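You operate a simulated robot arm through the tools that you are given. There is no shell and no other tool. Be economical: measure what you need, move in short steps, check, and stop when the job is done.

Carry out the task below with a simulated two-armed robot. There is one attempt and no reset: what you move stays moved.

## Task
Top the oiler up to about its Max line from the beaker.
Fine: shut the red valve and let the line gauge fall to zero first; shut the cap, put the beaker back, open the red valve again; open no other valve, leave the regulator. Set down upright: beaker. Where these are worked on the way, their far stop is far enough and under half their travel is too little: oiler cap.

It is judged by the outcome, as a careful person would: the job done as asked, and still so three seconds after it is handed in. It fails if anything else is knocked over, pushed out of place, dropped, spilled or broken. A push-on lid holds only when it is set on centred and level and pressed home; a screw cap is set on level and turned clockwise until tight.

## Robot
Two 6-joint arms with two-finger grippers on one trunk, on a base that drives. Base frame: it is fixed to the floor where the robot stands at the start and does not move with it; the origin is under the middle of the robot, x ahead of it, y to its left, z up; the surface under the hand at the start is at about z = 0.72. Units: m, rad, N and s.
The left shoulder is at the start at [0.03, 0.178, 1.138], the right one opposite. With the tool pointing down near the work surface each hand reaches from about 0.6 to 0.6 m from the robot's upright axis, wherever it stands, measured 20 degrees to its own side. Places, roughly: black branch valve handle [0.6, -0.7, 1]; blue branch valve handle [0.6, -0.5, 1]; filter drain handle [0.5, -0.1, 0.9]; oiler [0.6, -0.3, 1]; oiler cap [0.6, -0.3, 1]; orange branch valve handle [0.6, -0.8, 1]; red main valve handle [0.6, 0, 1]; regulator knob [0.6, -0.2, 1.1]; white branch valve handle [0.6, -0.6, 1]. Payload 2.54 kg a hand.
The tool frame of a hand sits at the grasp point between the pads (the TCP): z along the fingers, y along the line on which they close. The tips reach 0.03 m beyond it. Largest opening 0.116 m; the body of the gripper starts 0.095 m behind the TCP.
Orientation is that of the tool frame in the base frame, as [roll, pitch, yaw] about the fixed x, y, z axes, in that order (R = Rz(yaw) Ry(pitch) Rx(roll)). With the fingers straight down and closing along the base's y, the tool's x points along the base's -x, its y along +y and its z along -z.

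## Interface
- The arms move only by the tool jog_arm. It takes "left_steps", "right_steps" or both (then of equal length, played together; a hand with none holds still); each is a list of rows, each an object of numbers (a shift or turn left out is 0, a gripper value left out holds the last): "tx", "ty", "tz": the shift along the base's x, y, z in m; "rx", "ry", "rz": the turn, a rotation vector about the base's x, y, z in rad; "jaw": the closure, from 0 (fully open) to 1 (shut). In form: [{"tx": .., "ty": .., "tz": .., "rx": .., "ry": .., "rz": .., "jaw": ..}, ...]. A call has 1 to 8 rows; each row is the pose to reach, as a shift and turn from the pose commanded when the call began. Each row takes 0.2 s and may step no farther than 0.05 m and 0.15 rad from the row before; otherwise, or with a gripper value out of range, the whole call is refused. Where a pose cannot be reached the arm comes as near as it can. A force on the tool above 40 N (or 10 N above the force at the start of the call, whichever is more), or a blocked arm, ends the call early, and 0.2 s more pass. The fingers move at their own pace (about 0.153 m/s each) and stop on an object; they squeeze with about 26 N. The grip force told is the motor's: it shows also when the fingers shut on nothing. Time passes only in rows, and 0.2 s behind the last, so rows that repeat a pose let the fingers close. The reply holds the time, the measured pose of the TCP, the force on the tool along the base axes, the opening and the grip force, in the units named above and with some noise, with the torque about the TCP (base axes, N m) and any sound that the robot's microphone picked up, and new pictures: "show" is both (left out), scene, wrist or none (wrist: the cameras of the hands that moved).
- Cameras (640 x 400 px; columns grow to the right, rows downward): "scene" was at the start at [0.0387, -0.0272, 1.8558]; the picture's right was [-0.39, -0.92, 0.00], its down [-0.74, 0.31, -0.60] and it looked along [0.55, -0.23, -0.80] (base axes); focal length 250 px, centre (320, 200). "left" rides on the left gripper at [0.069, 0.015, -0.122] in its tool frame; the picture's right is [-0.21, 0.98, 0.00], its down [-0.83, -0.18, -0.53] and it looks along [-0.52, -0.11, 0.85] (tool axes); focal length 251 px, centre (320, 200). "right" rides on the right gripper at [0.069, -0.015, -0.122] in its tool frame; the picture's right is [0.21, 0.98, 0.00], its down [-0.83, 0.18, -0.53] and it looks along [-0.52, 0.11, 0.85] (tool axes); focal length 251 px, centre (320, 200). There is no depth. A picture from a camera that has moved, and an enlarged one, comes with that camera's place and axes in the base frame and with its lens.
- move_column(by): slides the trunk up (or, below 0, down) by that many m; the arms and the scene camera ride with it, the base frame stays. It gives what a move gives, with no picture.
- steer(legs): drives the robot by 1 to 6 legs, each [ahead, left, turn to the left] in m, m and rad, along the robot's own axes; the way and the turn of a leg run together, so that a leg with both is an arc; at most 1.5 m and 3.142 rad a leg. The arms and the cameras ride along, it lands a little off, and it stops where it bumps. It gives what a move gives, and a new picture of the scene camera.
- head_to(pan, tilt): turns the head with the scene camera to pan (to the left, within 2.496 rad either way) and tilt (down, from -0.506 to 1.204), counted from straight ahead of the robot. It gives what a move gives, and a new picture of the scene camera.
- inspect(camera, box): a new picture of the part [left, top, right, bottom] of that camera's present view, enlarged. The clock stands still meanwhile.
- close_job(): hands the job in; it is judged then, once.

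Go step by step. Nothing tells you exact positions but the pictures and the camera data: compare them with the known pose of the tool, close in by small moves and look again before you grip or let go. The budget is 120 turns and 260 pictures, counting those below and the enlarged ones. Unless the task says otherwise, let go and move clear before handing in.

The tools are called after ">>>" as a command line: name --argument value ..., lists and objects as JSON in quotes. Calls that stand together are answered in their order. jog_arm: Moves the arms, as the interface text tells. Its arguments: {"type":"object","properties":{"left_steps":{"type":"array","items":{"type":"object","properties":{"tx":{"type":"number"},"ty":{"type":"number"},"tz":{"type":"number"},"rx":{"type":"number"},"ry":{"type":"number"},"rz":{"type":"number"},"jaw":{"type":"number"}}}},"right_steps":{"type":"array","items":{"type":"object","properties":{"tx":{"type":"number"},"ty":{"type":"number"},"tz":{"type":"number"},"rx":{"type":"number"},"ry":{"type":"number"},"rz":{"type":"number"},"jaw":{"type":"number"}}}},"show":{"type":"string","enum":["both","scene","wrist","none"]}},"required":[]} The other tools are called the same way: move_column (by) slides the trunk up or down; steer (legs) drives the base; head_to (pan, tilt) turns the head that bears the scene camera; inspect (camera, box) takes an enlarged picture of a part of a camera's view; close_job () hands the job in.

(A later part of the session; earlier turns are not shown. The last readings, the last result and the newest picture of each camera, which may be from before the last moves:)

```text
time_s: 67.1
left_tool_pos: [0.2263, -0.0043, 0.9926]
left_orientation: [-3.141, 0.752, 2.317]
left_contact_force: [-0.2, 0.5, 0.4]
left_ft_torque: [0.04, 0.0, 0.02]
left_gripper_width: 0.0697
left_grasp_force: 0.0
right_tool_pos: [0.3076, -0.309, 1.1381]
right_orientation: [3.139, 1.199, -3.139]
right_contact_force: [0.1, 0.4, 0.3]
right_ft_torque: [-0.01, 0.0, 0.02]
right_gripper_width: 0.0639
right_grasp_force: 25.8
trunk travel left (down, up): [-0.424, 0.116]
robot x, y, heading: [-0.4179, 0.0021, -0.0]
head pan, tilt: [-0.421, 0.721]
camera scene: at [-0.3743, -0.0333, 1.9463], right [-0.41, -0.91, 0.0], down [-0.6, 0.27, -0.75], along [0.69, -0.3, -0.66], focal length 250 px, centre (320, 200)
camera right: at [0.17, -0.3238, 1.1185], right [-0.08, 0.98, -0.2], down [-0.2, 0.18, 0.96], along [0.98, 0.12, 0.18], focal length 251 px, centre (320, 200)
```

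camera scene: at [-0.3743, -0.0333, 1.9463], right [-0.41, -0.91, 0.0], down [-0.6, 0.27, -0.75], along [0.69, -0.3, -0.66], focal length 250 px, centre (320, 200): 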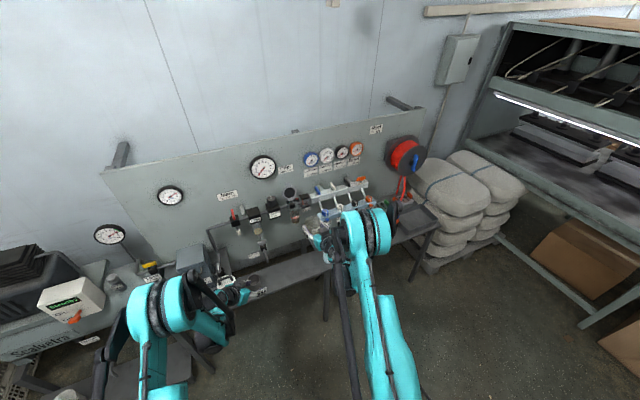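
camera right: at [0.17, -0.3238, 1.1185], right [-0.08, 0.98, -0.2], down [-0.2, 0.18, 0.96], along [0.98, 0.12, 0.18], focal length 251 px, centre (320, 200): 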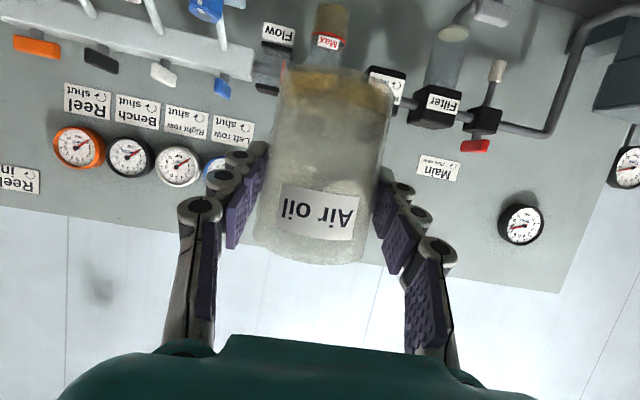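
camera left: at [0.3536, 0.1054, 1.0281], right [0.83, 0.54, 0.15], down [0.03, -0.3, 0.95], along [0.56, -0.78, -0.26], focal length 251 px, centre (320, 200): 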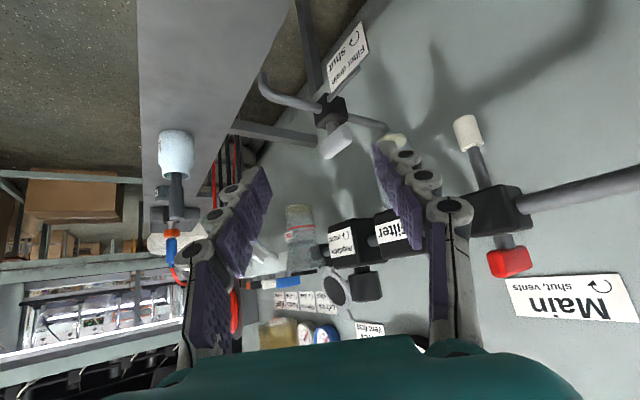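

Beaker upright. Backing 4 cm more, extending the arm above the original spot and raising the left hand out of the way.

>>> steer --legs '[[-0.04, 0, 0]]'

>>> jog_arm --right_steps '[{"tx": 0.02}, {"tx": 0.04}, {"tx": 0.06, "ty": 0.004}, {"tx": 0.08, "ty": 0.008}, {"tx": 0.1, "ty": 0.012}, {"tx": 0.12, "ty": 0.012}, {"tx": 0.135, "ty": 0.012}]' --left_steps '[{"tz": 0.04}, {"tz": 0.08}, {"tz": 0.12}, {"tz": 0.16}, {"tz": 0.2}, {"tz": 0.24}, {"tz": 0.28}]' --show "none"

>>> move_column --by -0.31

>>> inspect --camera "right" --box '[160, 0, 480, 200]'

```text
time_s: 68.0
left_tool_pos: [0.1883, -0.0051, 0.9915]
left_orientation: [-3.141, 0.75, 2.317]
left_contact_force: [0.6, 0.2, 1.0]
left_ft_torque: [-0.02, -0.07, -0.02]
left_gripper_width: 0.0695
left_grasp_force: 0.1
right_tool_pos: [0.2694, -0.3094, 1.1384]
right_orientation: [3.141, 1.196, -3.138]
right_contact_force: [-0.1, -0.7, -0.7]
right_ft_torque: [0.04, -0.02, 0.01]
right_gripper_width: 0.0637
right_grasp_force: 25.9
trunk travel left (down, up): [-0.424, 0.116]
robot x, y, heading: [-0.4641, -0.0004, 0.002]
head pan, tilt: [-0.421, 0.721]
camera scene: at [-0.4128, -0.0333, 1.9462], right [-0.41, -0.91, 0.0], down [-0.6, 0.27, -0.75], along [0.69, -0.3, -0.66], focal length 250 px, centre (320, 200)
```

scene: 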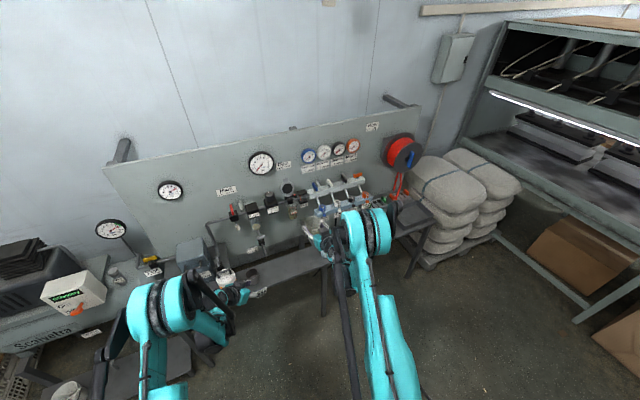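

```text
time_s: 69.6
left_tool_pos: [0.1871, -0.0034, 1.2733]
left_orientation: [-3.141, 0.751, 2.314]
left_contact_force: [0.6, -0.4, -0.4]
left_ft_torque: [0.01, -0.02, 0.01]
left_gripper_width: 0.0697
left_grasp_force: 0.0
right_tool_pos: [0.4035, -0.2978, 1.1399]
right_orientation: [-3.142, 1.197, -3.138]
right_contact_force: [-0.2, -0.2, -0.8]
right_ft_torque: [-0.04, 0.01, 0.0]
right_gripper_width: 0.0639
right_grasp_force: 26.3
trunk travel left (down, up): [-0.424, 0.116]
robot x, y, heading: [-0.4635, -0.001, -0.001]
head pan, tilt: [-0.421, 0.721]
```

```text
time_s: 72.7
left_tool_pos: [0.1882, -0.0048, 0.9635]
left_orientation: [-3.139, 0.751, 2.316]
left_contact_force: [0.1, 0.8, -0.3]
left_ft_torque: [0.01, 0.0, -0.02]
left_gripper_width: 0.0697
left_grasp_force: 0.0
right_tool_pos: [0.4037, -0.2959, 0.8291]
right_orientation: [3.141, 1.199, -3.138]
right_contact_force: [-0.1, 0.3, 0.1]
right_ft_torque: [0.01, 0.02, 0.03]
right_gripper_width: 0.0636
right_grasp_force: 26.0
trunk travel left (down, up): [-0.114, 0.426]
robot x, y, heading: [-0.4609, 0.0019, 0.003]
head pan, tilt: [-0.421, 0.721]
```

```text
2.00 times, centred on (320, 100) of right
camera zoom: at [0.2658, -0.3114, 0.8094], right [-0.08, 0.98, -0.2], down [-0.2, 0.18, 0.96], along [0.98, 0.12, 0.18], focal length 503 px, centre (320, 400)
```

zoom: 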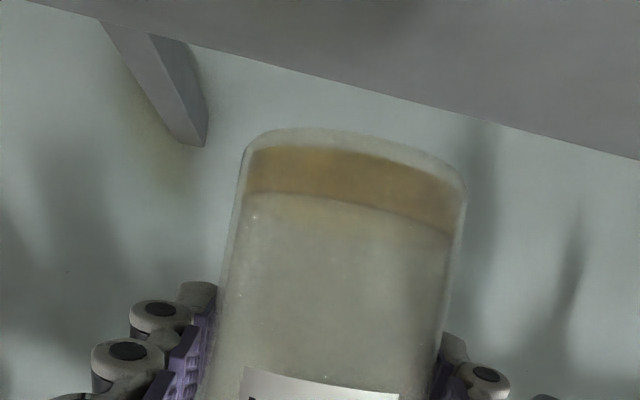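

Now the last centimetres: trunk down 3 cm, then lower by the arm.

>>> move_column --by -0.03

>>> jog_arm --right_steps '[{"tz": -0.01}, {"tz": -0.018}, {"tz": -0.02}]' --show "wrist"

```text
time_s: 73.4
left_tool_pos: [0.189, -0.0048, 0.9326]
left_orientation: [-3.142, 0.752, 2.313]
left_contact_force: [-0.3, 0.0, 0.2]
left_ft_torque: [-0.03, 0.02, 0.0]
left_gripper_width: 0.0697
left_grasp_force: 0.0
right_tool_pos: [0.4045, -0.2964, 0.7984]
right_orientation: [3.141, 1.2, -3.137]
right_contact_force: [-0.8, 0.1, -0.3]
right_ft_torque: [-0.01, 0.02, 0.01]
right_gripper_width: 0.0639
right_grasp_force: 26.1
trunk travel left (down, up): [-0.084, 0.456]
robot x, y, heading: [-0.4639, -0.0015, -0.004]
head pan, tilt: [-0.421, 0.721]
```

```text
time_s: 74.2
left_tool_pos: [0.1888, -0.0055, 0.9329]
left_orientation: [-3.139, 0.75, 2.317]
left_contact_force: [0.5, -0.1, -0.2]
left_ft_torque: [0.03, 0.01, 0.01]
left_gripper_width: 0.0694
left_grasp_force: 0.0
right_tool_pos: [0.4043, -0.2972, 0.7784]
right_orientation: [3.141, 1.197, -3.137]
right_contact_force: [0.6, 0.5, -1.2]
right_ft_torque: [-0.04, 0.04, 0.03]
right_gripper_width: 0.0637
right_grasp_force: 26.3
trunk travel left (down, up): [-0.084, 0.456]
robot x, y, heading: [-0.4606, 0.0015, 0.002]
head pan, tilt: [-0.421, 0.721]
camera right: at [0.2658, -0.3115, 0.7594], right [-0.08, 0.98, -0.2], down [-0.2, 0.18, 0.96], along [0.98, 0.12, 0.18], focal length 251 px, centre (320, 200)
```

right: 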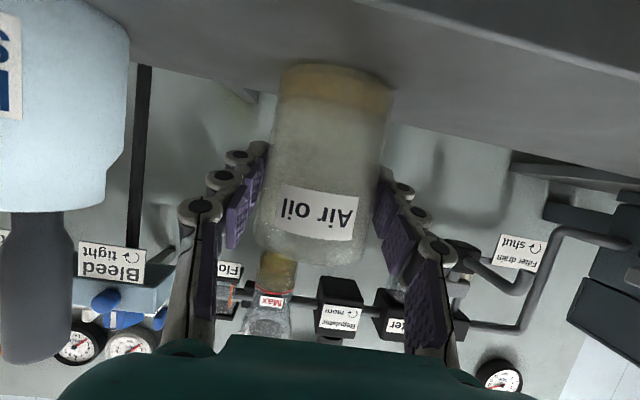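

>>> jog_arm --right_steps '[{"tz": -0.0015}, {"tz": -0.003}]' --show "none"

```text
time_s: 74.8
left_tool_pos: [0.1881, -0.0051, 0.9328]
left_orientation: [-3.141, 0.751, 2.315]
left_contact_force: [1.1, -0.9, -0.3]
left_ft_torque: [0.01, -0.02, -0.01]
left_gripper_width: 0.0696
left_grasp_force: 0.0
right_tool_pos: [0.4038, -0.2969, 0.7784]
right_orientation: [3.14, 1.201, -3.14]
right_contact_force: [3.5, -1.2, 11.7]
right_ft_torque: [0.27, -0.17, -0.06]
right_gripper_width: 0.0639
right_grasp_force: 25.7
trunk travel left (down, up): [-0.084, 0.456]
robot x, y, heading: [-0.4629, 0.0032, 0.003]
head pan, tilt: [-0.421, 0.721]
```

On the bench (12 N up). Relieve slightly, open, and back straight off.

>>> jog_arm --right_steps '[{"tz": 0.002}, {"tz": 0.002, "jaw": 0.5}, {"tz": 0.002, "jaw": 0.3}, {"tz": 0.002, "jaw": 0.2}, {"tz": 0.003, "tx": -0.02, "jaw": 0.2}, {"tz": 0.005, "tx": -0.05, "jaw": 0.2}, {"tz": 0.012, "tx": -0.085, "jaw": 0.2}]' --show "both"

```text
time_s: 76.4
left_tool_pos: [0.1885, -0.0043, 0.9325]
left_orientation: [-3.138, 0.754, 2.314]
left_contact_force: [0.8, -0.2, 1.2]
left_ft_torque: [-0.02, 0.0, 0.02]
left_gripper_width: 0.0696
left_grasp_force: 0.1
right_tool_pos: [0.3168, -0.2973, 0.7893]
right_orientation: [3.141, 1.199, -3.137]
right_contact_force: [-0.2, 0.2, 0.0]
right_ft_torque: [0.01, -0.02, 0.01]
right_gripper_width: 0.0932
right_grasp_force: 0.0
trunk travel left (down, up): [-0.084, 0.456]
robot x, y, heading: [-0.4622, -0.0023, 0.004]
head pan, tilt: [-0.421, 0.721]
camera scene: at [-0.4148, -0.033, 1.6064], right [-0.41, -0.91, 0.0], down [-0.6, 0.27, -0.75], along [0.69, -0.31, -0.66], focal length 250 px, centre (320, 200)
camera right: at [0.179, -0.3114, 0.7685], right [-0.08, 0.98, -0.2], down [-0.2, 0.18, 0.96], along [0.98, 0.12, 0.18], focal length 251 px, centre (320, 200)
```

scene: 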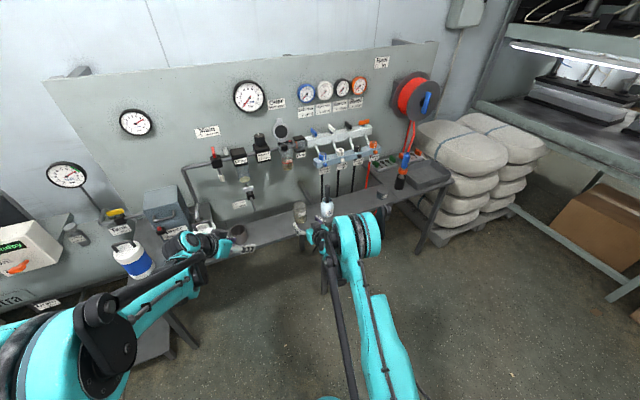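
right: 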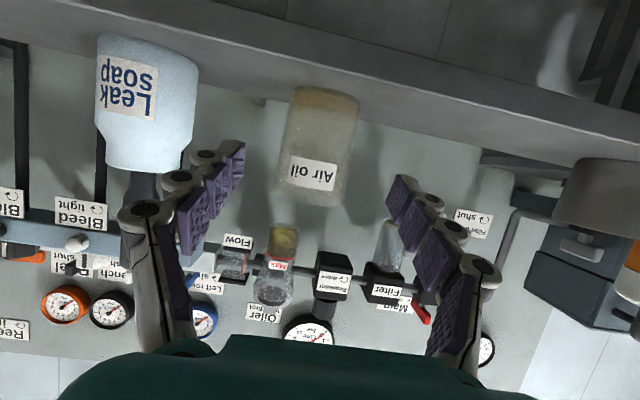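

Beaker stands upright in its place. Checking the left side and the oil level.

>>> inspect --camera "right" --box '[245, 215, 325, 315]'

>>> inspect --camera "scene" --box '[110, 130, 350, 290]'

```text
4.00 times, centred on (285, 265) of right
camera zoom: at [0.179, -0.3114, 0.7685], right [-0.08, 0.98, -0.2], down [-0.2, 0.18, 0.96], along [0.98, 0.12, 0.18], focal length 1006 px, centre (460, -60)
```

zoom: 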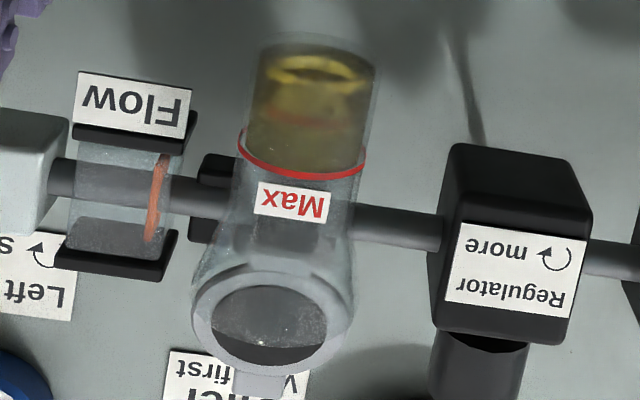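

```text
2.50 times, centred on (230, 210) of scene
camera zoom: at [-0.4148, -0.033, 1.6064], right [-0.41, -0.91, 0.0], down [-0.6, 0.27, -0.75], along [0.69, -0.31, -0.66], focal length 626 px, centre (545, 175)
```

zoom: 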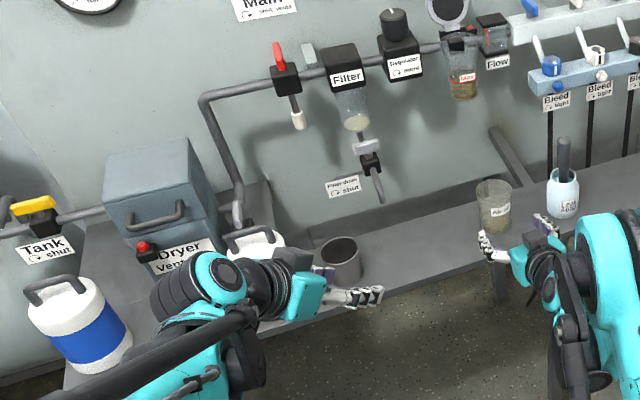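

Level at Max. Now raise the trunk and drive to the earlier lid-working position.

>>> move_column --by 0.366

>>> steer --legs '[[0.2, 0, 0]]'

>>> jog_arm --right_steps '[{"ry": 0.12, "tz": 0.02, "jaw": 0.5}, {"ry": 0.24, "tz": 0.035, "ty": -0.006, "jaw": 0.5}, {"ry": 0.364, "tz": 0.045, "ty": -0.014, "jaw": 0.5}]' --show "both"

```text
time_s: 80.0
left_tool_pos: [0.1885, -0.0053, 1.2987]
left_orientation: [-3.139, 0.751, 2.317]
left_contact_force: [0.8, 0.5, -0.3]
left_ft_torque: [0.01, 0.01, -0.04]
left_gripper_width: 0.0699
left_grasp_force: 0.0
right_tool_pos: [0.3177, -0.2976, 1.1548]
right_orientation: [3.141, 1.198, -3.138]
right_contact_force: [0.0, 0.7, -0.6]
right_ft_torque: [-0.03, 0.01, 0.01]
right_gripper_width: 0.0926
right_grasp_force: 0.1
trunk travel left (down, up): [-0.45, 0.09]
robot x, y, heading: [-0.4598, -0.003, -0.002]
head pan, tilt: [-0.421, 0.721]
```

```text
time_s: 81.5
left_tool_pos: [0.3877, -0.0043, 1.2976]
left_orientation: [-3.14, 0.749, 2.313]
left_contact_force: [0.7, 0.2, 0.2]
left_ft_torque: [0.02, 0.0, -0.03]
left_gripper_width: 0.0696
left_grasp_force: 0.1
right_tool_pos: [0.518, -0.297, 1.1544]
right_orientation: [3.141, 1.198, -3.138]
right_contact_force: [0.1, 0.8, -0.3]
right_ft_torque: [0.01, 0.01, -0.03]
right_gripper_width: 0.0931
right_grasp_force: 0.1
trunk travel left (down, up): [-0.45, 0.09]
robot x, y, heading: [-0.2622, 0.0, 0.0]
head pan, tilt: [-0.421, 0.721]
camera scene: at [-0.2142, -0.0326, 1.9723], right [-0.41, -0.91, 0.0], down [-0.6, 0.27, -0.75], along [0.69, -0.31, -0.66], focal length 250 px, centre (320, 200)
```

scene: 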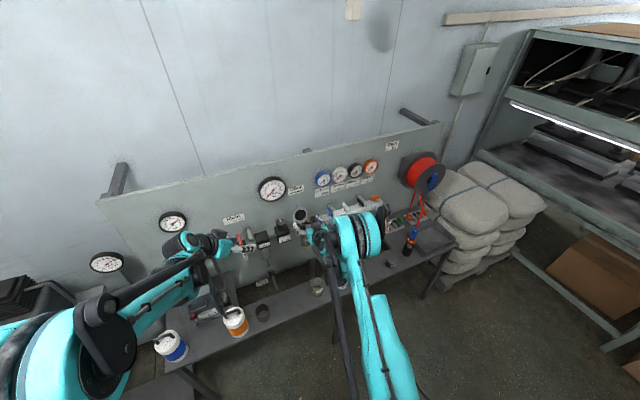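

```text
time_s: 82.3
left_tool_pos: [0.3891, -0.0049, 1.298]
left_orientation: [-3.141, 0.751, 2.314]
left_contact_force: [-0.2, 0.3, 0.1]
left_ft_torque: [0.02, -0.01, 0.01]
left_gripper_width: 0.0695
left_grasp_force: 0.0
right_tool_pos: [0.5166, -0.3104, 1.1984]
right_orientation: [3.141, 0.833, -3.138]
right_contact_force: [-0.5, 0.0, 0.5]
right_ft_torque: [0.03, 0.0, 0.0]
right_gripper_width: 0.0583
right_grasp_force: 0.0
trunk travel left (down, up): [-0.45, 0.09]
robot x, y, heading: [-0.2618, 0.0025, 0.001]
head pan, tilt: [-0.421, 0.721]
camera scene: at [-0.2141, -0.0329, 1.9723], right [-0.41, -0.91, 0.0], down [-0.6, 0.27, -0.75], along [0.69, -0.31, -0.66], focal length 250 px, centre (320, 200)
camera right: at [0.3811, -0.3255, 1.2293], right [-0.15, 0.98, -0.16], down [0.16, 0.18, 0.97], along [0.98, 0.12, -0.18], focal length 251 px, centre (320, 200)
```

scene: 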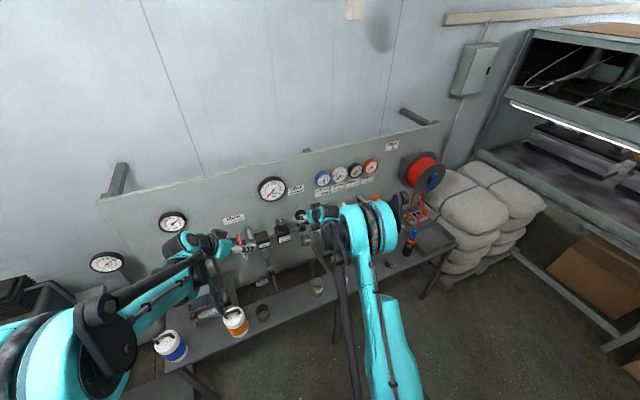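
right: 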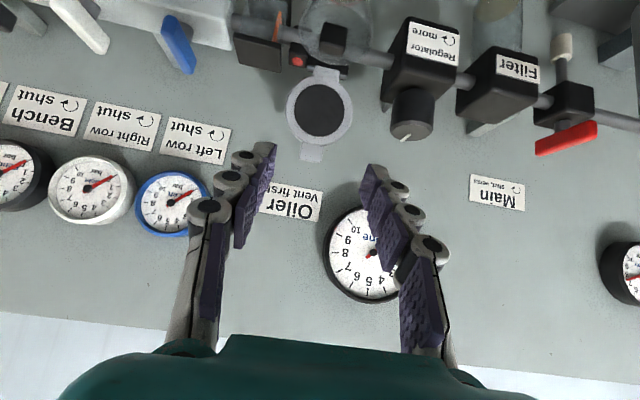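

The tab of the open lid is at about (0.685, -0.308, 1.115). Drive 2.5 cm closer and approach along the finger axis.

>>> steer --legs '[[0.03, 0, 0]]'

>>> jog_arm --right_steps '[{"tx": 0.04, "tz": -0.01}, {"tx": 0.08, "tz": -0.03}, {"tx": 0.105, "tz": -0.052}]' --show "wrist"

```text
time_s: 83.2
left_tool_pos: [0.4125, -0.0054, 1.301]
left_orientation: [3.139, 0.755, 2.312]
left_contact_force: [-0.8, -0.8, 0.2]
left_ft_torque: [0.04, -0.01, 0.03]
left_gripper_width: 0.0694
left_grasp_force: 0.1
right_tool_pos: [0.5413, -0.3104, 1.2013]
right_orientation: [3.141, 0.838, -3.141]
right_contact_force: [-0.2, -0.1, -0.2]
right_ft_torque: [0.03, -0.01, -0.01]
right_gripper_width: 0.0582
right_grasp_force: 0.0
trunk travel left (down, up): [-0.45, 0.09]
robot x, y, heading: [-0.2354, -0.0002, 0.004]
head pan, tilt: [-0.421, 0.721]
camera scene: at [-0.1916, -0.0322, 1.9726], right [-0.41, -0.91, 0.0], down [-0.6, 0.27, -0.75], along [0.69, -0.31, -0.66], focal length 250 px, centre (320, 200)
```

scene: 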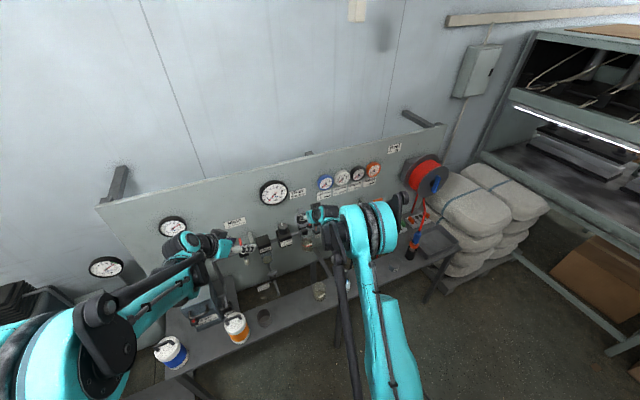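

```text
time_s: 84.0
left_tool_pos: [0.4187, -0.0057, 1.2978]
left_orientation: [-3.138, 0.75, 2.318]
left_contact_force: [0.3, -0.1, -0.3]
left_ft_torque: [0.0, 0.04, -0.01]
left_gripper_width: 0.0694
left_grasp_force: 0.3
right_tool_pos: [0.6519, -0.3116, 1.1445]
right_orientation: [3.139, 0.833, -3.141]
right_contact_force: [0.9, -0.1, 0.6]
right_ft_torque: [0.0, -0.04, -0.02]
right_gripper_width: 0.0578
right_grasp_force: 0.1
trunk travel left (down, up): [-0.45, 0.09]
robot x, y, heading: [-0.2346, -0.0015, -0.001]
head pan, tilt: [-0.421, 0.721]
camera right: at [0.5166, -0.3266, 1.1755], right [-0.15, 0.98, -0.16], down [0.16, 0.18, 0.97], along [0.98, 0.12, -0.18], focal length 251 px, centre (320, 200)
```

right: 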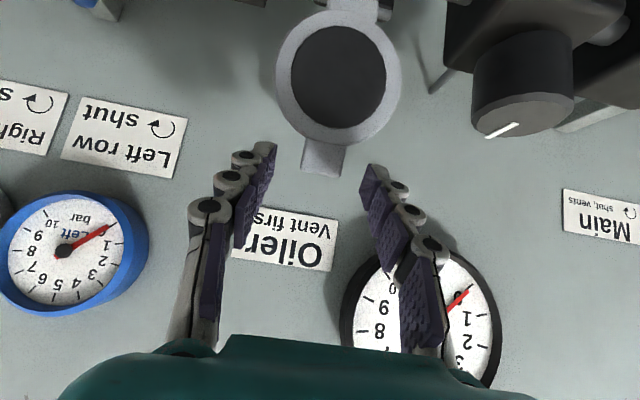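

Advancing along the finger axis so the tab is between the pads, then closing.

>>> jog_arm --right_steps '[{"tx": 0.008, "tz": -0.007, "ty": 0.001}, {"tx": 0.016, "tz": -0.013, "ty": 0.001}]' --show "wrist"

>>> jog_arm --right_steps '[{"jaw": 0.75}, {"jaw": 0.9}, {"jaw": 0.9}]' --show "wrist"

```text
time_s: 84.6
left_tool_pos: [0.4173, -0.0041, 1.298]
left_orientation: [-3.141, 0.751, 2.316]
left_contact_force: [0.6, 0.6, 0.7]
left_ft_torque: [0.03, 0.01, -0.01]
left_gripper_width: 0.0697
left_grasp_force: 0.0
right_tool_pos: [0.6683, -0.3104, 1.1333]
right_orientation: [3.14, 0.834, -3.141]
right_contact_force: [0.3, 0.4, -0.4]
right_ft_torque: [-0.02, 0.03, -0.02]
right_gripper_width: 0.0579
right_grasp_force: 0.1
trunk travel left (down, up): [-0.45, 0.09]
robot x, y, heading: [-0.2306, 0.0011, 0.004]
head pan, tilt: [-0.421, 0.721]
camera right: at [0.5315, -0.3249, 1.1639], right [-0.15, 0.98, -0.16], down [0.16, 0.18, 0.97], along [0.98, 0.12, -0.18], focal length 251 px, centre (320, 200)
```

right: 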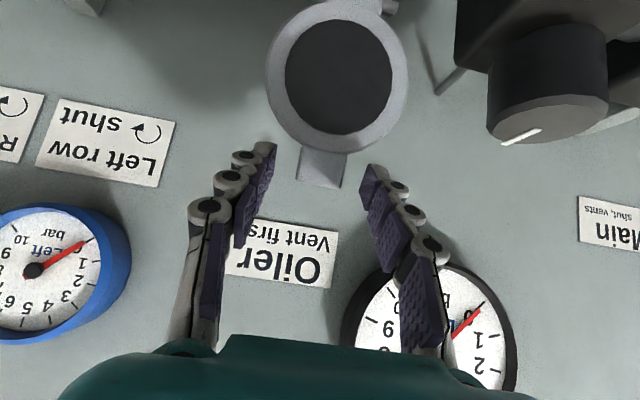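

```text
time_s: 85.4
left_tool_pos: [0.4162, -0.0054, 1.2987]
left_orientation: [-3.14, 0.749, 2.315]
left_contact_force: [0.0, 0.2, -0.4]
left_ft_torque: [-0.01, 0.03, 0.01]
left_gripper_width: 0.0695
left_grasp_force: 0.0
right_tool_pos: [0.668, -0.3119, 1.1338]
right_orientation: [3.14, 0.834, 3.141]
right_contact_force: [-0.5, -3.8, 4.3]
right_ft_torque: [-0.15, -0.05, -0.07]
right_gripper_width: 0.0263
right_grasp_force: 45.0
trunk travel left (down, up): [-0.45, 0.09]
robot x, y, heading: [-0.2308, -0.0011, 0.002]
head pan, tilt: [-0.421, 0.721]
camera right: at [0.5306, -0.3257, 1.1646], right [-0.15, 0.98, -0.16], down [0.16, 0.18, 0.97], along [0.98, 0.12, -0.18], focal length 251 px, centre (320, 200)
```

right: 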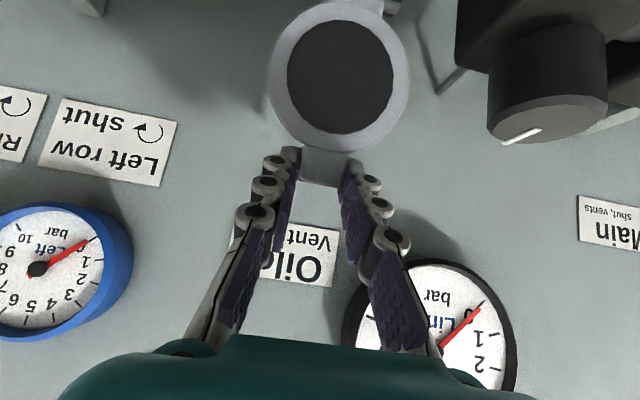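

Tab gripped. Swinging the lid back along its arc.

>>> jog_arm --right_steps '[{"tx": -0.0214, "tz": 0.0069, "ry": -0.041}, {"tx": -0.0453, "tz": 0.0085, "ry": -0.085}, {"tx": -0.069, "tz": 0.0044, "ry": -0.129}, {"tx": -0.0912, "tz": -0.0055, "ry": -0.172}, {"tx": -0.1104, "tz": -0.0205, "ry": -0.216}]' --show "none"

>>> inspect --camera "scene" --box '[270, 190, 350, 250]'

```text
time_s: 86.6
left_tool_pos: [0.4198, -0.0055, 1.2968]
left_orientation: [-3.139, 0.749, 2.314]
left_contact_force: [0.2, 1.3, 0.1]
left_ft_torque: [0.01, 0.01, 0.03]
left_gripper_width: 0.0695
left_grasp_force: 0.0
right_tool_pos: [0.559, -0.3114, 1.1121]
right_orientation: [3.138, 1.05, 3.14]
right_contact_force: [15.5, -12.6, 4.0]
right_ft_torque: [-0.25, -1.62, -0.12]
right_gripper_width: 0.0273
right_grasp_force: 45.2
trunk travel left (down, up): [-0.45, 0.09]
robot x, y, heading: [-0.2306, -0.0001, 0.005]
head pan, tilt: [-0.421, 0.721]
```

```text
6.67 times, centred on (310, 220) of scene
camera zoom: at [-0.1827, -0.0349, 1.9723], right [-0.41, -0.91, 0.0], down [-0.6, 0.27, -0.75], along [0.69, -0.3, -0.66], focal length 1669 px, centre (387, 67)
```

zoom: 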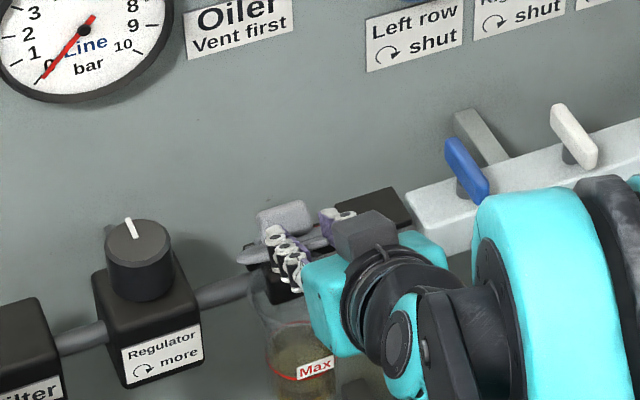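

>>> jog_arm --right_steps '[{"tx": -0.012, "tz": -0.0191, "ry": -0.044}, {"tx": -0.0222, "tz": -0.0413, "ry": -0.088}, {"tx": -0.026, "tz": -0.0603, "ry": -0.12}, {"tx": -0.027, "tz": -0.073, "ry": -0.14}]' --show "none"

>>> inspect --camera "scene" --box '[270, 190, 350, 250]'

```text
time_s: 87.6
left_tool_pos: [0.4143, -0.0071, 1.2996]
left_orientation: [3.139, 0.754, 2.312]
left_contact_force: [0.3, -0.5, -0.1]
left_ft_torque: [-0.02, 0.02, 0.02]
left_gripper_width: 0.0698
left_grasp_force: 0.1
right_tool_pos: [0.5295, -0.3115, 1.0403]
right_orientation: [3.136, 1.189, 3.138]
right_contact_force: [-17.4, -7.9, 1.7]
right_ft_torque: [0.08, 0.43, -0.1]
right_gripper_width: 0.0274
right_grasp_force: 45.3
right hand out of reach, approached as far as the arm can: row 4
trunk travel left (down, up): [-0.45, 0.09]
robot x, y, heading: [-0.2302, 0.0021, -0.001]
head pan, tilt: [-0.421, 0.721]
```

```text
6.67 times, centred on (310, 220) of scene
camera zoom: at [-0.1896, -0.0341, 1.9723], right [-0.41, -0.91, 0.0], down [-0.6, 0.27, -0.75], along [0.69, -0.3, -0.66], focal length 1669 px, centre (387, 67)
```

zoom: 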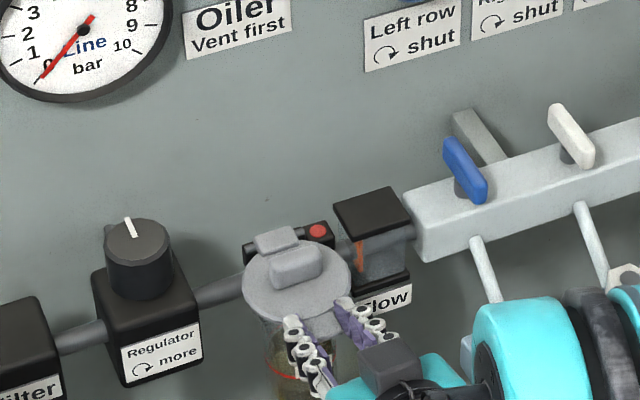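

Lid is down. Releasing; then I'll check it's fully seated.

>>> jog_arm --right_steps '[{"jaw": 0.7}, {"jaw": 0.5}, {"jaw": 0.5}]' --show "wrist"

>>> inspect --camera "scene" --box '[290, 210, 340, 248]'

>>> inspect --camera "right" --box '[220, 40, 420, 220]'

```text
time_s: 88.4
left_tool_pos: [0.4175, -0.0044, 1.2978]
left_orientation: [-3.139, 0.751, 2.315]
left_contact_force: [0.4, 0.7, 0.2]
left_ft_torque: [0.01, 0.0, -0.01]
left_gripper_width: 0.0697
left_grasp_force: 0.1
right_tool_pos: [0.5334, -0.3109, 1.0414]
right_orientation: [3.141, 1.188, -3.139]
right_contact_force: [-0.9, 0.2, 0.5]
right_ft_torque: [0.0, -0.02, 0.03]
right_gripper_width: 0.0579
right_grasp_force: 0.0
trunk travel left (down, up): [-0.45, 0.09]
robot x, y, heading: [-0.2295, 0.0024, 0.001]
head pan, tilt: [-0.421, 0.721]
camera right: at [0.3956, -0.3252, 1.0215], right [-0.08, 0.98, -0.2], down [-0.19, 0.18, 0.97], along [0.98, 0.12, 0.17], focal length 251 px, centre (320, 200)
```

right: 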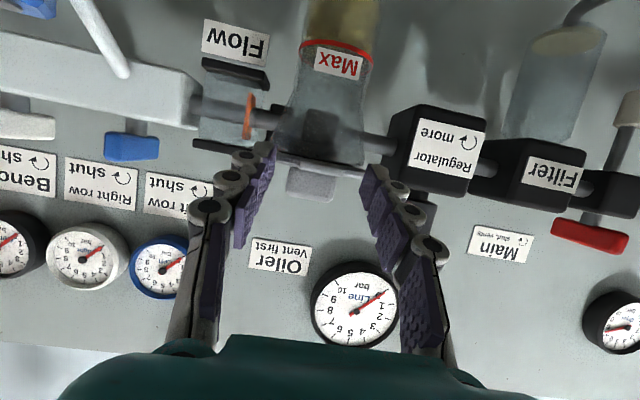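

```text
10.53 times, centred on (315, 229) of scene
camera zoom: at [-0.1844, -0.0321, 1.9723], right [-0.41, -0.91, 0.0], down [-0.6, 0.27, -0.75], along [0.69, -0.31, -0.66], focal length 2636 px, centre (373, -105)
```

zoom: 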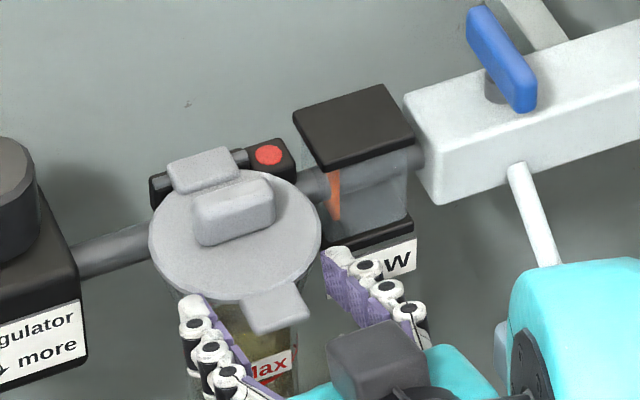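

```text
2.22 times, centred on (320, 130) of right
camera zoom: at [0.3956, -0.3252, 1.0215], right [-0.08, 0.98, -0.2], down [-0.19, 0.18, 0.97], along [0.98, 0.12, 0.17], focal length 559 px, centre (320, 356)
```

zoom: 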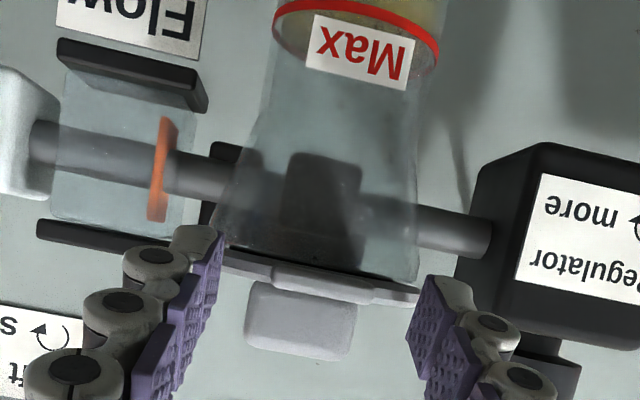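

The lid is seated flush. Now back off, fold the right arm away and bring the left hand back to pointing down.

>>> jog_arm --right_steps '[{"tz": 0.02}, {"tz": 0.05}, {"tz": 0.08}]' --show "none"

>>> steer --legs '[[-0.2, 0, 0]]'

>>> jog_arm --right_steps '[{"ry": 0.15, "tz": 0.03, "tx": -0.01}, {"ry": 0.3, "tz": 0.06, "tx": -0.03}, {"ry": 0.45, "tz": 0.09, "tx": -0.05}, {"ry": 0.6, "tz": 0.12, "tx": -0.08}, {"ry": 0.75, "tz": 0.15, "tx": -0.11}, {"ry": 0.9, "tz": 0.18, "tx": -0.14}, {"ry": 1.05, "tz": 0.21, "tx": -0.17}, {"ry": 1.18, "tz": 0.24, "tx": -0.2}]' --left_steps '[{"rx": 0.069, "ry": 0.0635}, {"rx": 0.138, "ry": 0.127}, {"rx": 0.207, "ry": 0.19}, {"rx": 0.276, "ry": 0.254}, {"rx": 0.346, "ry": 0.3175}, {"rx": 0.415, "ry": 0.381}, {"rx": 0.484, "ry": 0.4445}, {"rx": 0.553, "ry": 0.508}]' --show "none"

>>> jog_arm --left_steps '[{"rz": 0.14}, {"rz": 0.28}, {"rz": 0.42}, {"rz": 0.56}, {"rz": 0.7}, {"rz": 0.8276}]' --show "both"

```text
time_s: 89.2
left_tool_pos: [0.415, -0.0038, 1.2989]
left_orientation: [-3.138, 0.751, 2.315]
left_contact_force: [-0.8, 0.2, 0.6]
left_ft_torque: [0.01, -0.01, 0.0]
left_gripper_width: 0.0695
left_grasp_force: 0.0
right_tool_pos: [0.5335, -0.3104, 1.1221]
right_orientation: [-3.141, 1.19, -3.139]
right_contact_force: [0.4, 0.1, -0.5]
right_ft_torque: [-0.02, 0.05, 0.01]
right_gripper_width: 0.0579
right_grasp_force: 0.1
trunk travel left (down, up): [-0.45, 0.09]
robot x, y, heading: [-0.2359, -0.0016, -0.001]
head pan, tilt: [-0.421, 0.721]
```

```text
time_s: 90.8
left_tool_pos: [0.2162, -0.0054, 1.2981]
left_orientation: [-3.14, 0.751, 2.314]
left_contact_force: [0.0, 1.0, 0.2]
left_ft_torque: [0.01, -0.02, 0.0]
left_gripper_width: 0.0696
left_grasp_force: 0.1
right_tool_pos: [0.3314, -0.3119, 1.1215]
right_orientation: [-3.141, 1.191, -3.141]
right_contact_force: [0.2, 0.4, 0.5]
right_ft_torque: [-0.02, -0.02, 0.02]
right_gripper_width: 0.0577
right_grasp_force: 0.0
trunk travel left (down, up): [-0.45, 0.09]
robot x, y, heading: [-0.433, -0.0009, -0.0]
head pan, tilt: [-0.421, 0.721]
camera scene: at [-0.3857, -0.0328, 1.9723], right [-0.41, -0.91, 0.0], down [-0.6, 0.27, -0.75], along [0.69, -0.31, -0.66], focal length 250 px, centre (320, 200)
```

scene: 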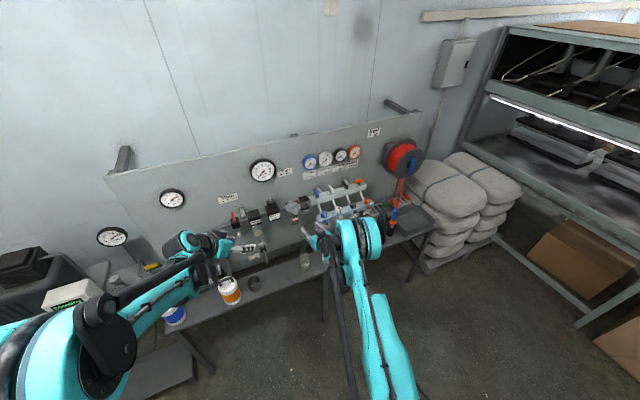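

```text
time_s: 92.6
left_tool_pos: [0.2168, -0.0073, 1.2986]
left_orientation: [-3.139, -0.002, 2.313]
left_contact_force: [-0.2, -1.1, -0.3]
left_ft_torque: [-0.04, -0.04, 0.01]
left_gripper_width: 0.0697
left_grasp_force: 0.0
right_tool_pos: [0.1323, -0.3122, 1.3631]
right_orientation: [3.142, 0.008, -3.14]
right_contact_force: [-0.7, -0.2, 0.1]
right_ft_torque: [0.02, 0.0, 0.0]
right_gripper_width: 0.058
right_grasp_force: 0.1
trunk travel left (down, up): [-0.45, 0.09]
robot x, y, heading: [-0.436, 0.0024, 0.001]
head pan, tilt: [-0.421, 0.721]
```

```text
time_s: 94.0
left_tool_pos: [0.2176, -0.0067, 1.2988]
left_orientation: [-3.137, 0.001, -3.141]
left_contact_force: [-1.0, -0.1, 0.4]
left_ft_torque: [-0.01, -0.02, 0.0]
left_gripper_width: 0.0695
left_grasp_force: 0.1
right_tool_pos: [0.1333, -0.3121, 1.3615]
right_orientation: [3.141, 0.011, -3.142]
right_contact_force: [0.1, -0.4, -0.5]
right_ft_torque: [-0.03, -0.01, 0.01]
right_gripper_width: 0.0584
right_grasp_force: 0.0
trunk travel left (down, up): [-0.45, 0.09]
robot x, y, heading: [-0.435, 0.0003, 0.001]
head pan, tilt: [-0.421, 0.721]
camera scene: at [-0.3855, -0.0328, 1.9723], right [-0.41, -0.91, 0.0], down [-0.6, 0.27, -0.75], along [0.69, -0.31, -0.66], focal length 250 px, centre (320, 200)
camera left: at [0.1472, 0.0087, 1.42], right [0.21, 0.98, 0.0], down [0.83, -0.18, 0.53], along [0.52, -0.12, -0.85], focal length 251 px, centre (320, 200)
```

scene: 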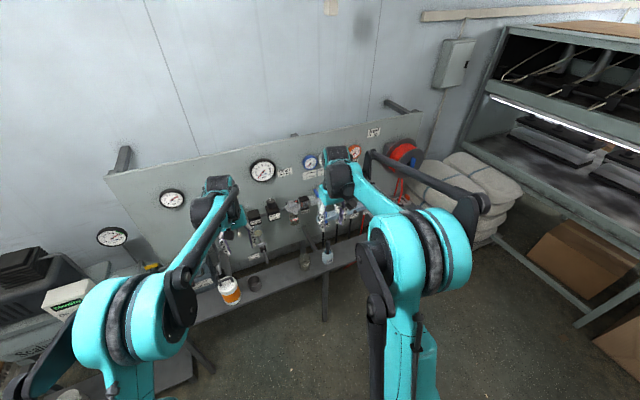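
left: 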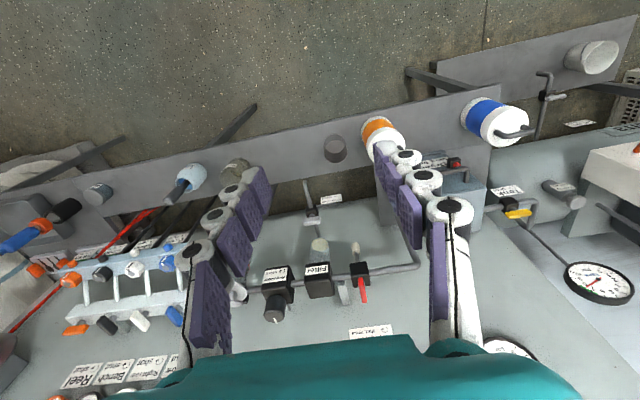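

Trunk back down 0.1 and drive forward so the left hand is above the red lever.

>>> move_column --by -0.1

>>> steer --legs '[[0.41, 0, 0]]'

>>> inspect --camera "left" --box '[220, 40, 460, 220]'

```text
time_s: 95.3
left_tool_pos: [0.2158, -0.0059, 1.1981]
left_orientation: [-3.139, 0.0, 3.139]
left_contact_force: [-0.1, -0.1, -0.2]
left_ft_torque: [-0.01, -0.06, -0.01]
left_gripper_width: 0.0695
left_grasp_force: 0.1
right_tool_pos: [0.1332, -0.3124, 1.2622]
right_orientation: [-3.141, 0.009, 3.141]
right_contact_force: [0.1, 0.6, 1.0]
right_ft_torque: [0.01, 0.0, 0.0]
right_gripper_width: 0.058
right_grasp_force: 0.0
trunk travel left (down, up): [-0.35, 0.19]
robot x, y, heading: [-0.4362, 0.0012, 0.003]
head pan, tilt: [-0.421, 0.721]
```

```text
time_s: 97.9
left_tool_pos: [0.6284, -0.0059, 1.1985]
left_orientation: [-3.138, 0.0, -3.141]
left_contact_force: [0.5, 0.6, -0.4]
left_ft_torque: [-0.03, 0.0, -0.01]
left_gripper_width: 0.0695
left_grasp_force: 0.0
right_tool_pos: [0.5452, -0.3101, 1.262]
right_orientation: [3.141, 0.011, -3.138]
right_contact_force: [0.0, 0.0, 0.1]
right_ft_torque: [0.01, -0.03, -0.01]
right_gripper_width: 0.0581
right_grasp_force: 0.0
trunk travel left (down, up): [-0.35, 0.19]
robot x, y, heading: [-0.0192, 0.0003, 0.005]
head pan, tilt: [-0.421, 0.721]
camera scene: at [0.027, -0.0326, 1.8723], right [-0.41, -0.91, 0.0], down [-0.6, 0.27, -0.75], along [0.69, -0.31, -0.66], focal length 250 px, centre (320, 200)
```

scene: 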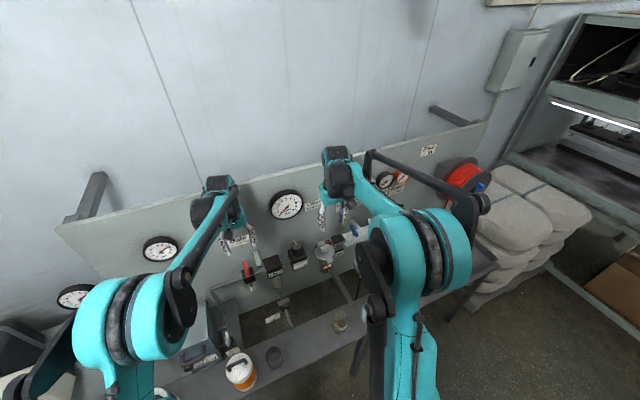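

```text
2.22 times, centred on (340, 130) of left
camera zoom: at [0.5595, 0.0099, 1.32], right [0.21, 0.98, 0.0], down [0.83, -0.18, 0.53], along [0.52, -0.12, -0.85], focal length 559 px, centre (276, 356)
```

zoom: 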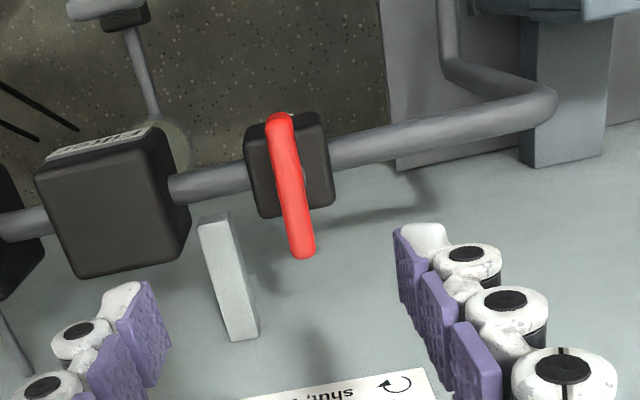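

The lever lies along x at (0.633, -0.001). Lowering to straddle it, then gripping.

>>> jog_arm --left_steps '[{"tx": 0.006, "ty": 0.005, "tz": -0.04}, {"tx": 0.006, "ty": 0.005, "tz": -0.08}, {"tx": 0.006, "ty": 0.005, "tz": -0.11}, {"tx": 0.006, "ty": 0.005, "tz": -0.1265}]' --show "wrist"

>>> jog_arm --left_steps '[{"jaw": 0.8}, {"jaw": 1.0}, {"jaw": 1.0}, {"jaw": 1.0}]' --show "wrist"

```text
time_s: 98.9
left_tool_pos: [0.635, 0.0, 1.0707]
left_orientation: [-3.136, 0.0, -3.142]
left_contact_force: [1.2, -1.0, -0.5]
left_ft_torque: [0.03, 0.02, 0.0]
left_gripper_width: 0.0698
left_grasp_force: 0.1
right_tool_pos: [0.5451, -0.311, 1.2625]
right_orientation: [3.142, 0.009, -3.14]
right_contact_force: [-0.5, 0.6, -0.5]
right_ft_torque: [0.0, 0.01, 0.02]
right_gripper_width: 0.058
right_grasp_force: 0.1
trunk travel left (down, up): [-0.35, 0.19]
robot x, y, heading: [-0.0174, -0.0034, 0.0]
head pan, tilt: [-0.421, 0.721]
camera left: at [0.5658, 0.015, 1.1933], right [0.21, 0.98, 0.0], down [0.83, -0.18, 0.53], along [0.52, -0.12, -0.85], focal length 251 px, centre (320, 200)
```

left: 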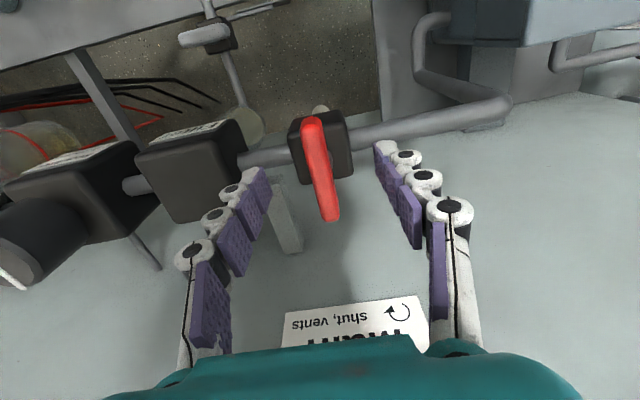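

```text
time_s: 99.9
left_tool_pos: [0.6346, 0.0011, 1.0703]
left_orientation: [-3.139, 0.001, 3.141]
left_contact_force: [-3.0, 4.2, -4.5]
left_ft_torque: [0.13, -0.03, 0.05]
left_gripper_width: 0.0124
left_grasp_force: 39.4
right_tool_pos: [0.5462, -0.3107, 1.2611]
right_orientation: [-3.141, 0.01, -3.141]
right_contact_force: [-0.5, 0.1, 0.1]
right_ft_torque: [-0.02, 0.01, 0.0]
right_gripper_width: 0.058
right_grasp_force: 0.0
trunk travel left (down, up): [-0.35, 0.19]
robot x, y, heading: [-0.0202, 0.0016, 0.001]
head pan, tilt: [-0.421, 0.721]
camera left: at [0.5653, 0.0158, 1.1937], right [0.21, 0.98, 0.0], down [0.83, -0.18, 0.53], along [0.52, -0.12, -0.85], focal length 251 px, centre (320, 200)
```

left: 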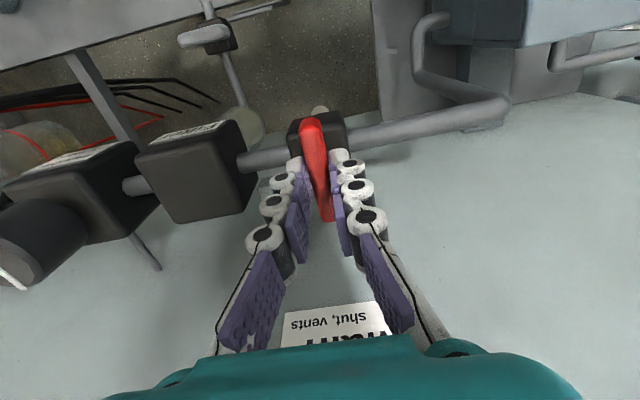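

Gripped; turning counter-clockwise 90° to reopen the main valve.

>>> jog_arm --left_steps '[{"rz": 0.15}, {"rz": 0.3}, {"rz": 0.45}, {"rz": 0.6}, {"rz": 0.75}, {"rz": 0.9}, {"rz": 1.05}, {"rz": 1.2}]' --show "none"

>>> jog_arm --left_steps '[{"rz": 0.15}, {"rz": 0.3}, {"rz": 0.375}]' --show "wrist"

>>> inspect --camera "scene" --box '[220, 170, 350, 280]'

```text
time_s: 101.7
left_tool_pos: [0.6354, -0.0012, 1.0723]
left_orientation: [-3.137, 0.0, -1.939]
left_contact_force: [7.1, -1.6, 4.3]
left_ft_torque: [-0.3, -0.11, 0.0]
left_gripper_width: 0.0128
left_grasp_force: 39.3
right_tool_pos: [0.5462, -0.3118, 1.2623]
right_orientation: [3.141, 0.009, -3.139]
right_contact_force: [-0.2, 0.0, 0.0]
right_ft_torque: [-0.01, -0.01, 0.0]
right_gripper_width: 0.0581
right_grasp_force: 0.1
trunk travel left (down, up): [-0.35, 0.19]
robot x, y, heading: [-0.0211, -0.0026, 0.002]
head pan, tilt: [-0.421, 0.721]
```

```text
time_s: 102.5
left_tool_pos: [0.6356, -0.0002, 1.071]
left_orientation: [-3.137, 0.0, -1.566]
left_contact_force: [17.5, -3.7, 17.0]
left_ft_torque: [-0.2, -0.49, -0.23]
left_gripper_width: 0.0127
left_grasp_force: 39.6
right_tool_pos: [0.5464, -0.3125, 1.2613]
right_orientation: [3.139, 0.008, -3.14]
right_contact_force: [-0.1, 0.1, -0.2]
right_ft_torque: [0.0, 0.02, 0.01]
right_gripper_width: 0.058
right_grasp_force: 0.0
trunk travel left (down, up): [-0.35, 0.19]
robot x, y, heading: [-0.0207, -0.0026, 0.003]
head pan, tilt: [-0.421, 0.721]
camera left: at [0.6204, -0.0705, 1.1936], right [-0.98, 0.21, 0.0], down [0.17, 0.83, 0.53], along [0.11, 0.52, -0.84], focal length 251 px, centre (320, 200)
```

left: 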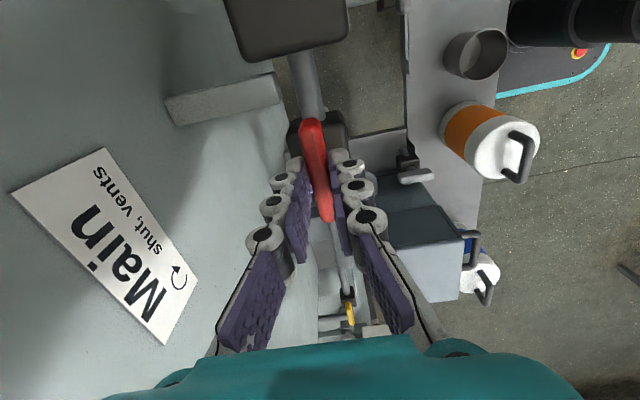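

```text
3.64 times, centred on (285, 225) of scene
camera zoom: at [0.028, -0.0333, 1.8724], right [-0.41, -0.91, 0.0], down [-0.6, 0.27, -0.75], along [0.69, -0.31, -0.66], focal length 910 px, centre (447, 109)
```

zoom: 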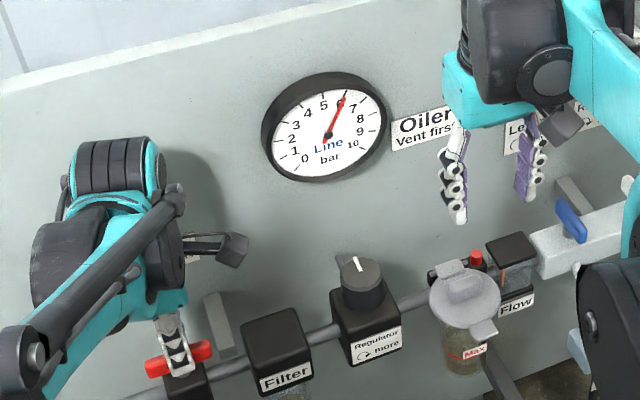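

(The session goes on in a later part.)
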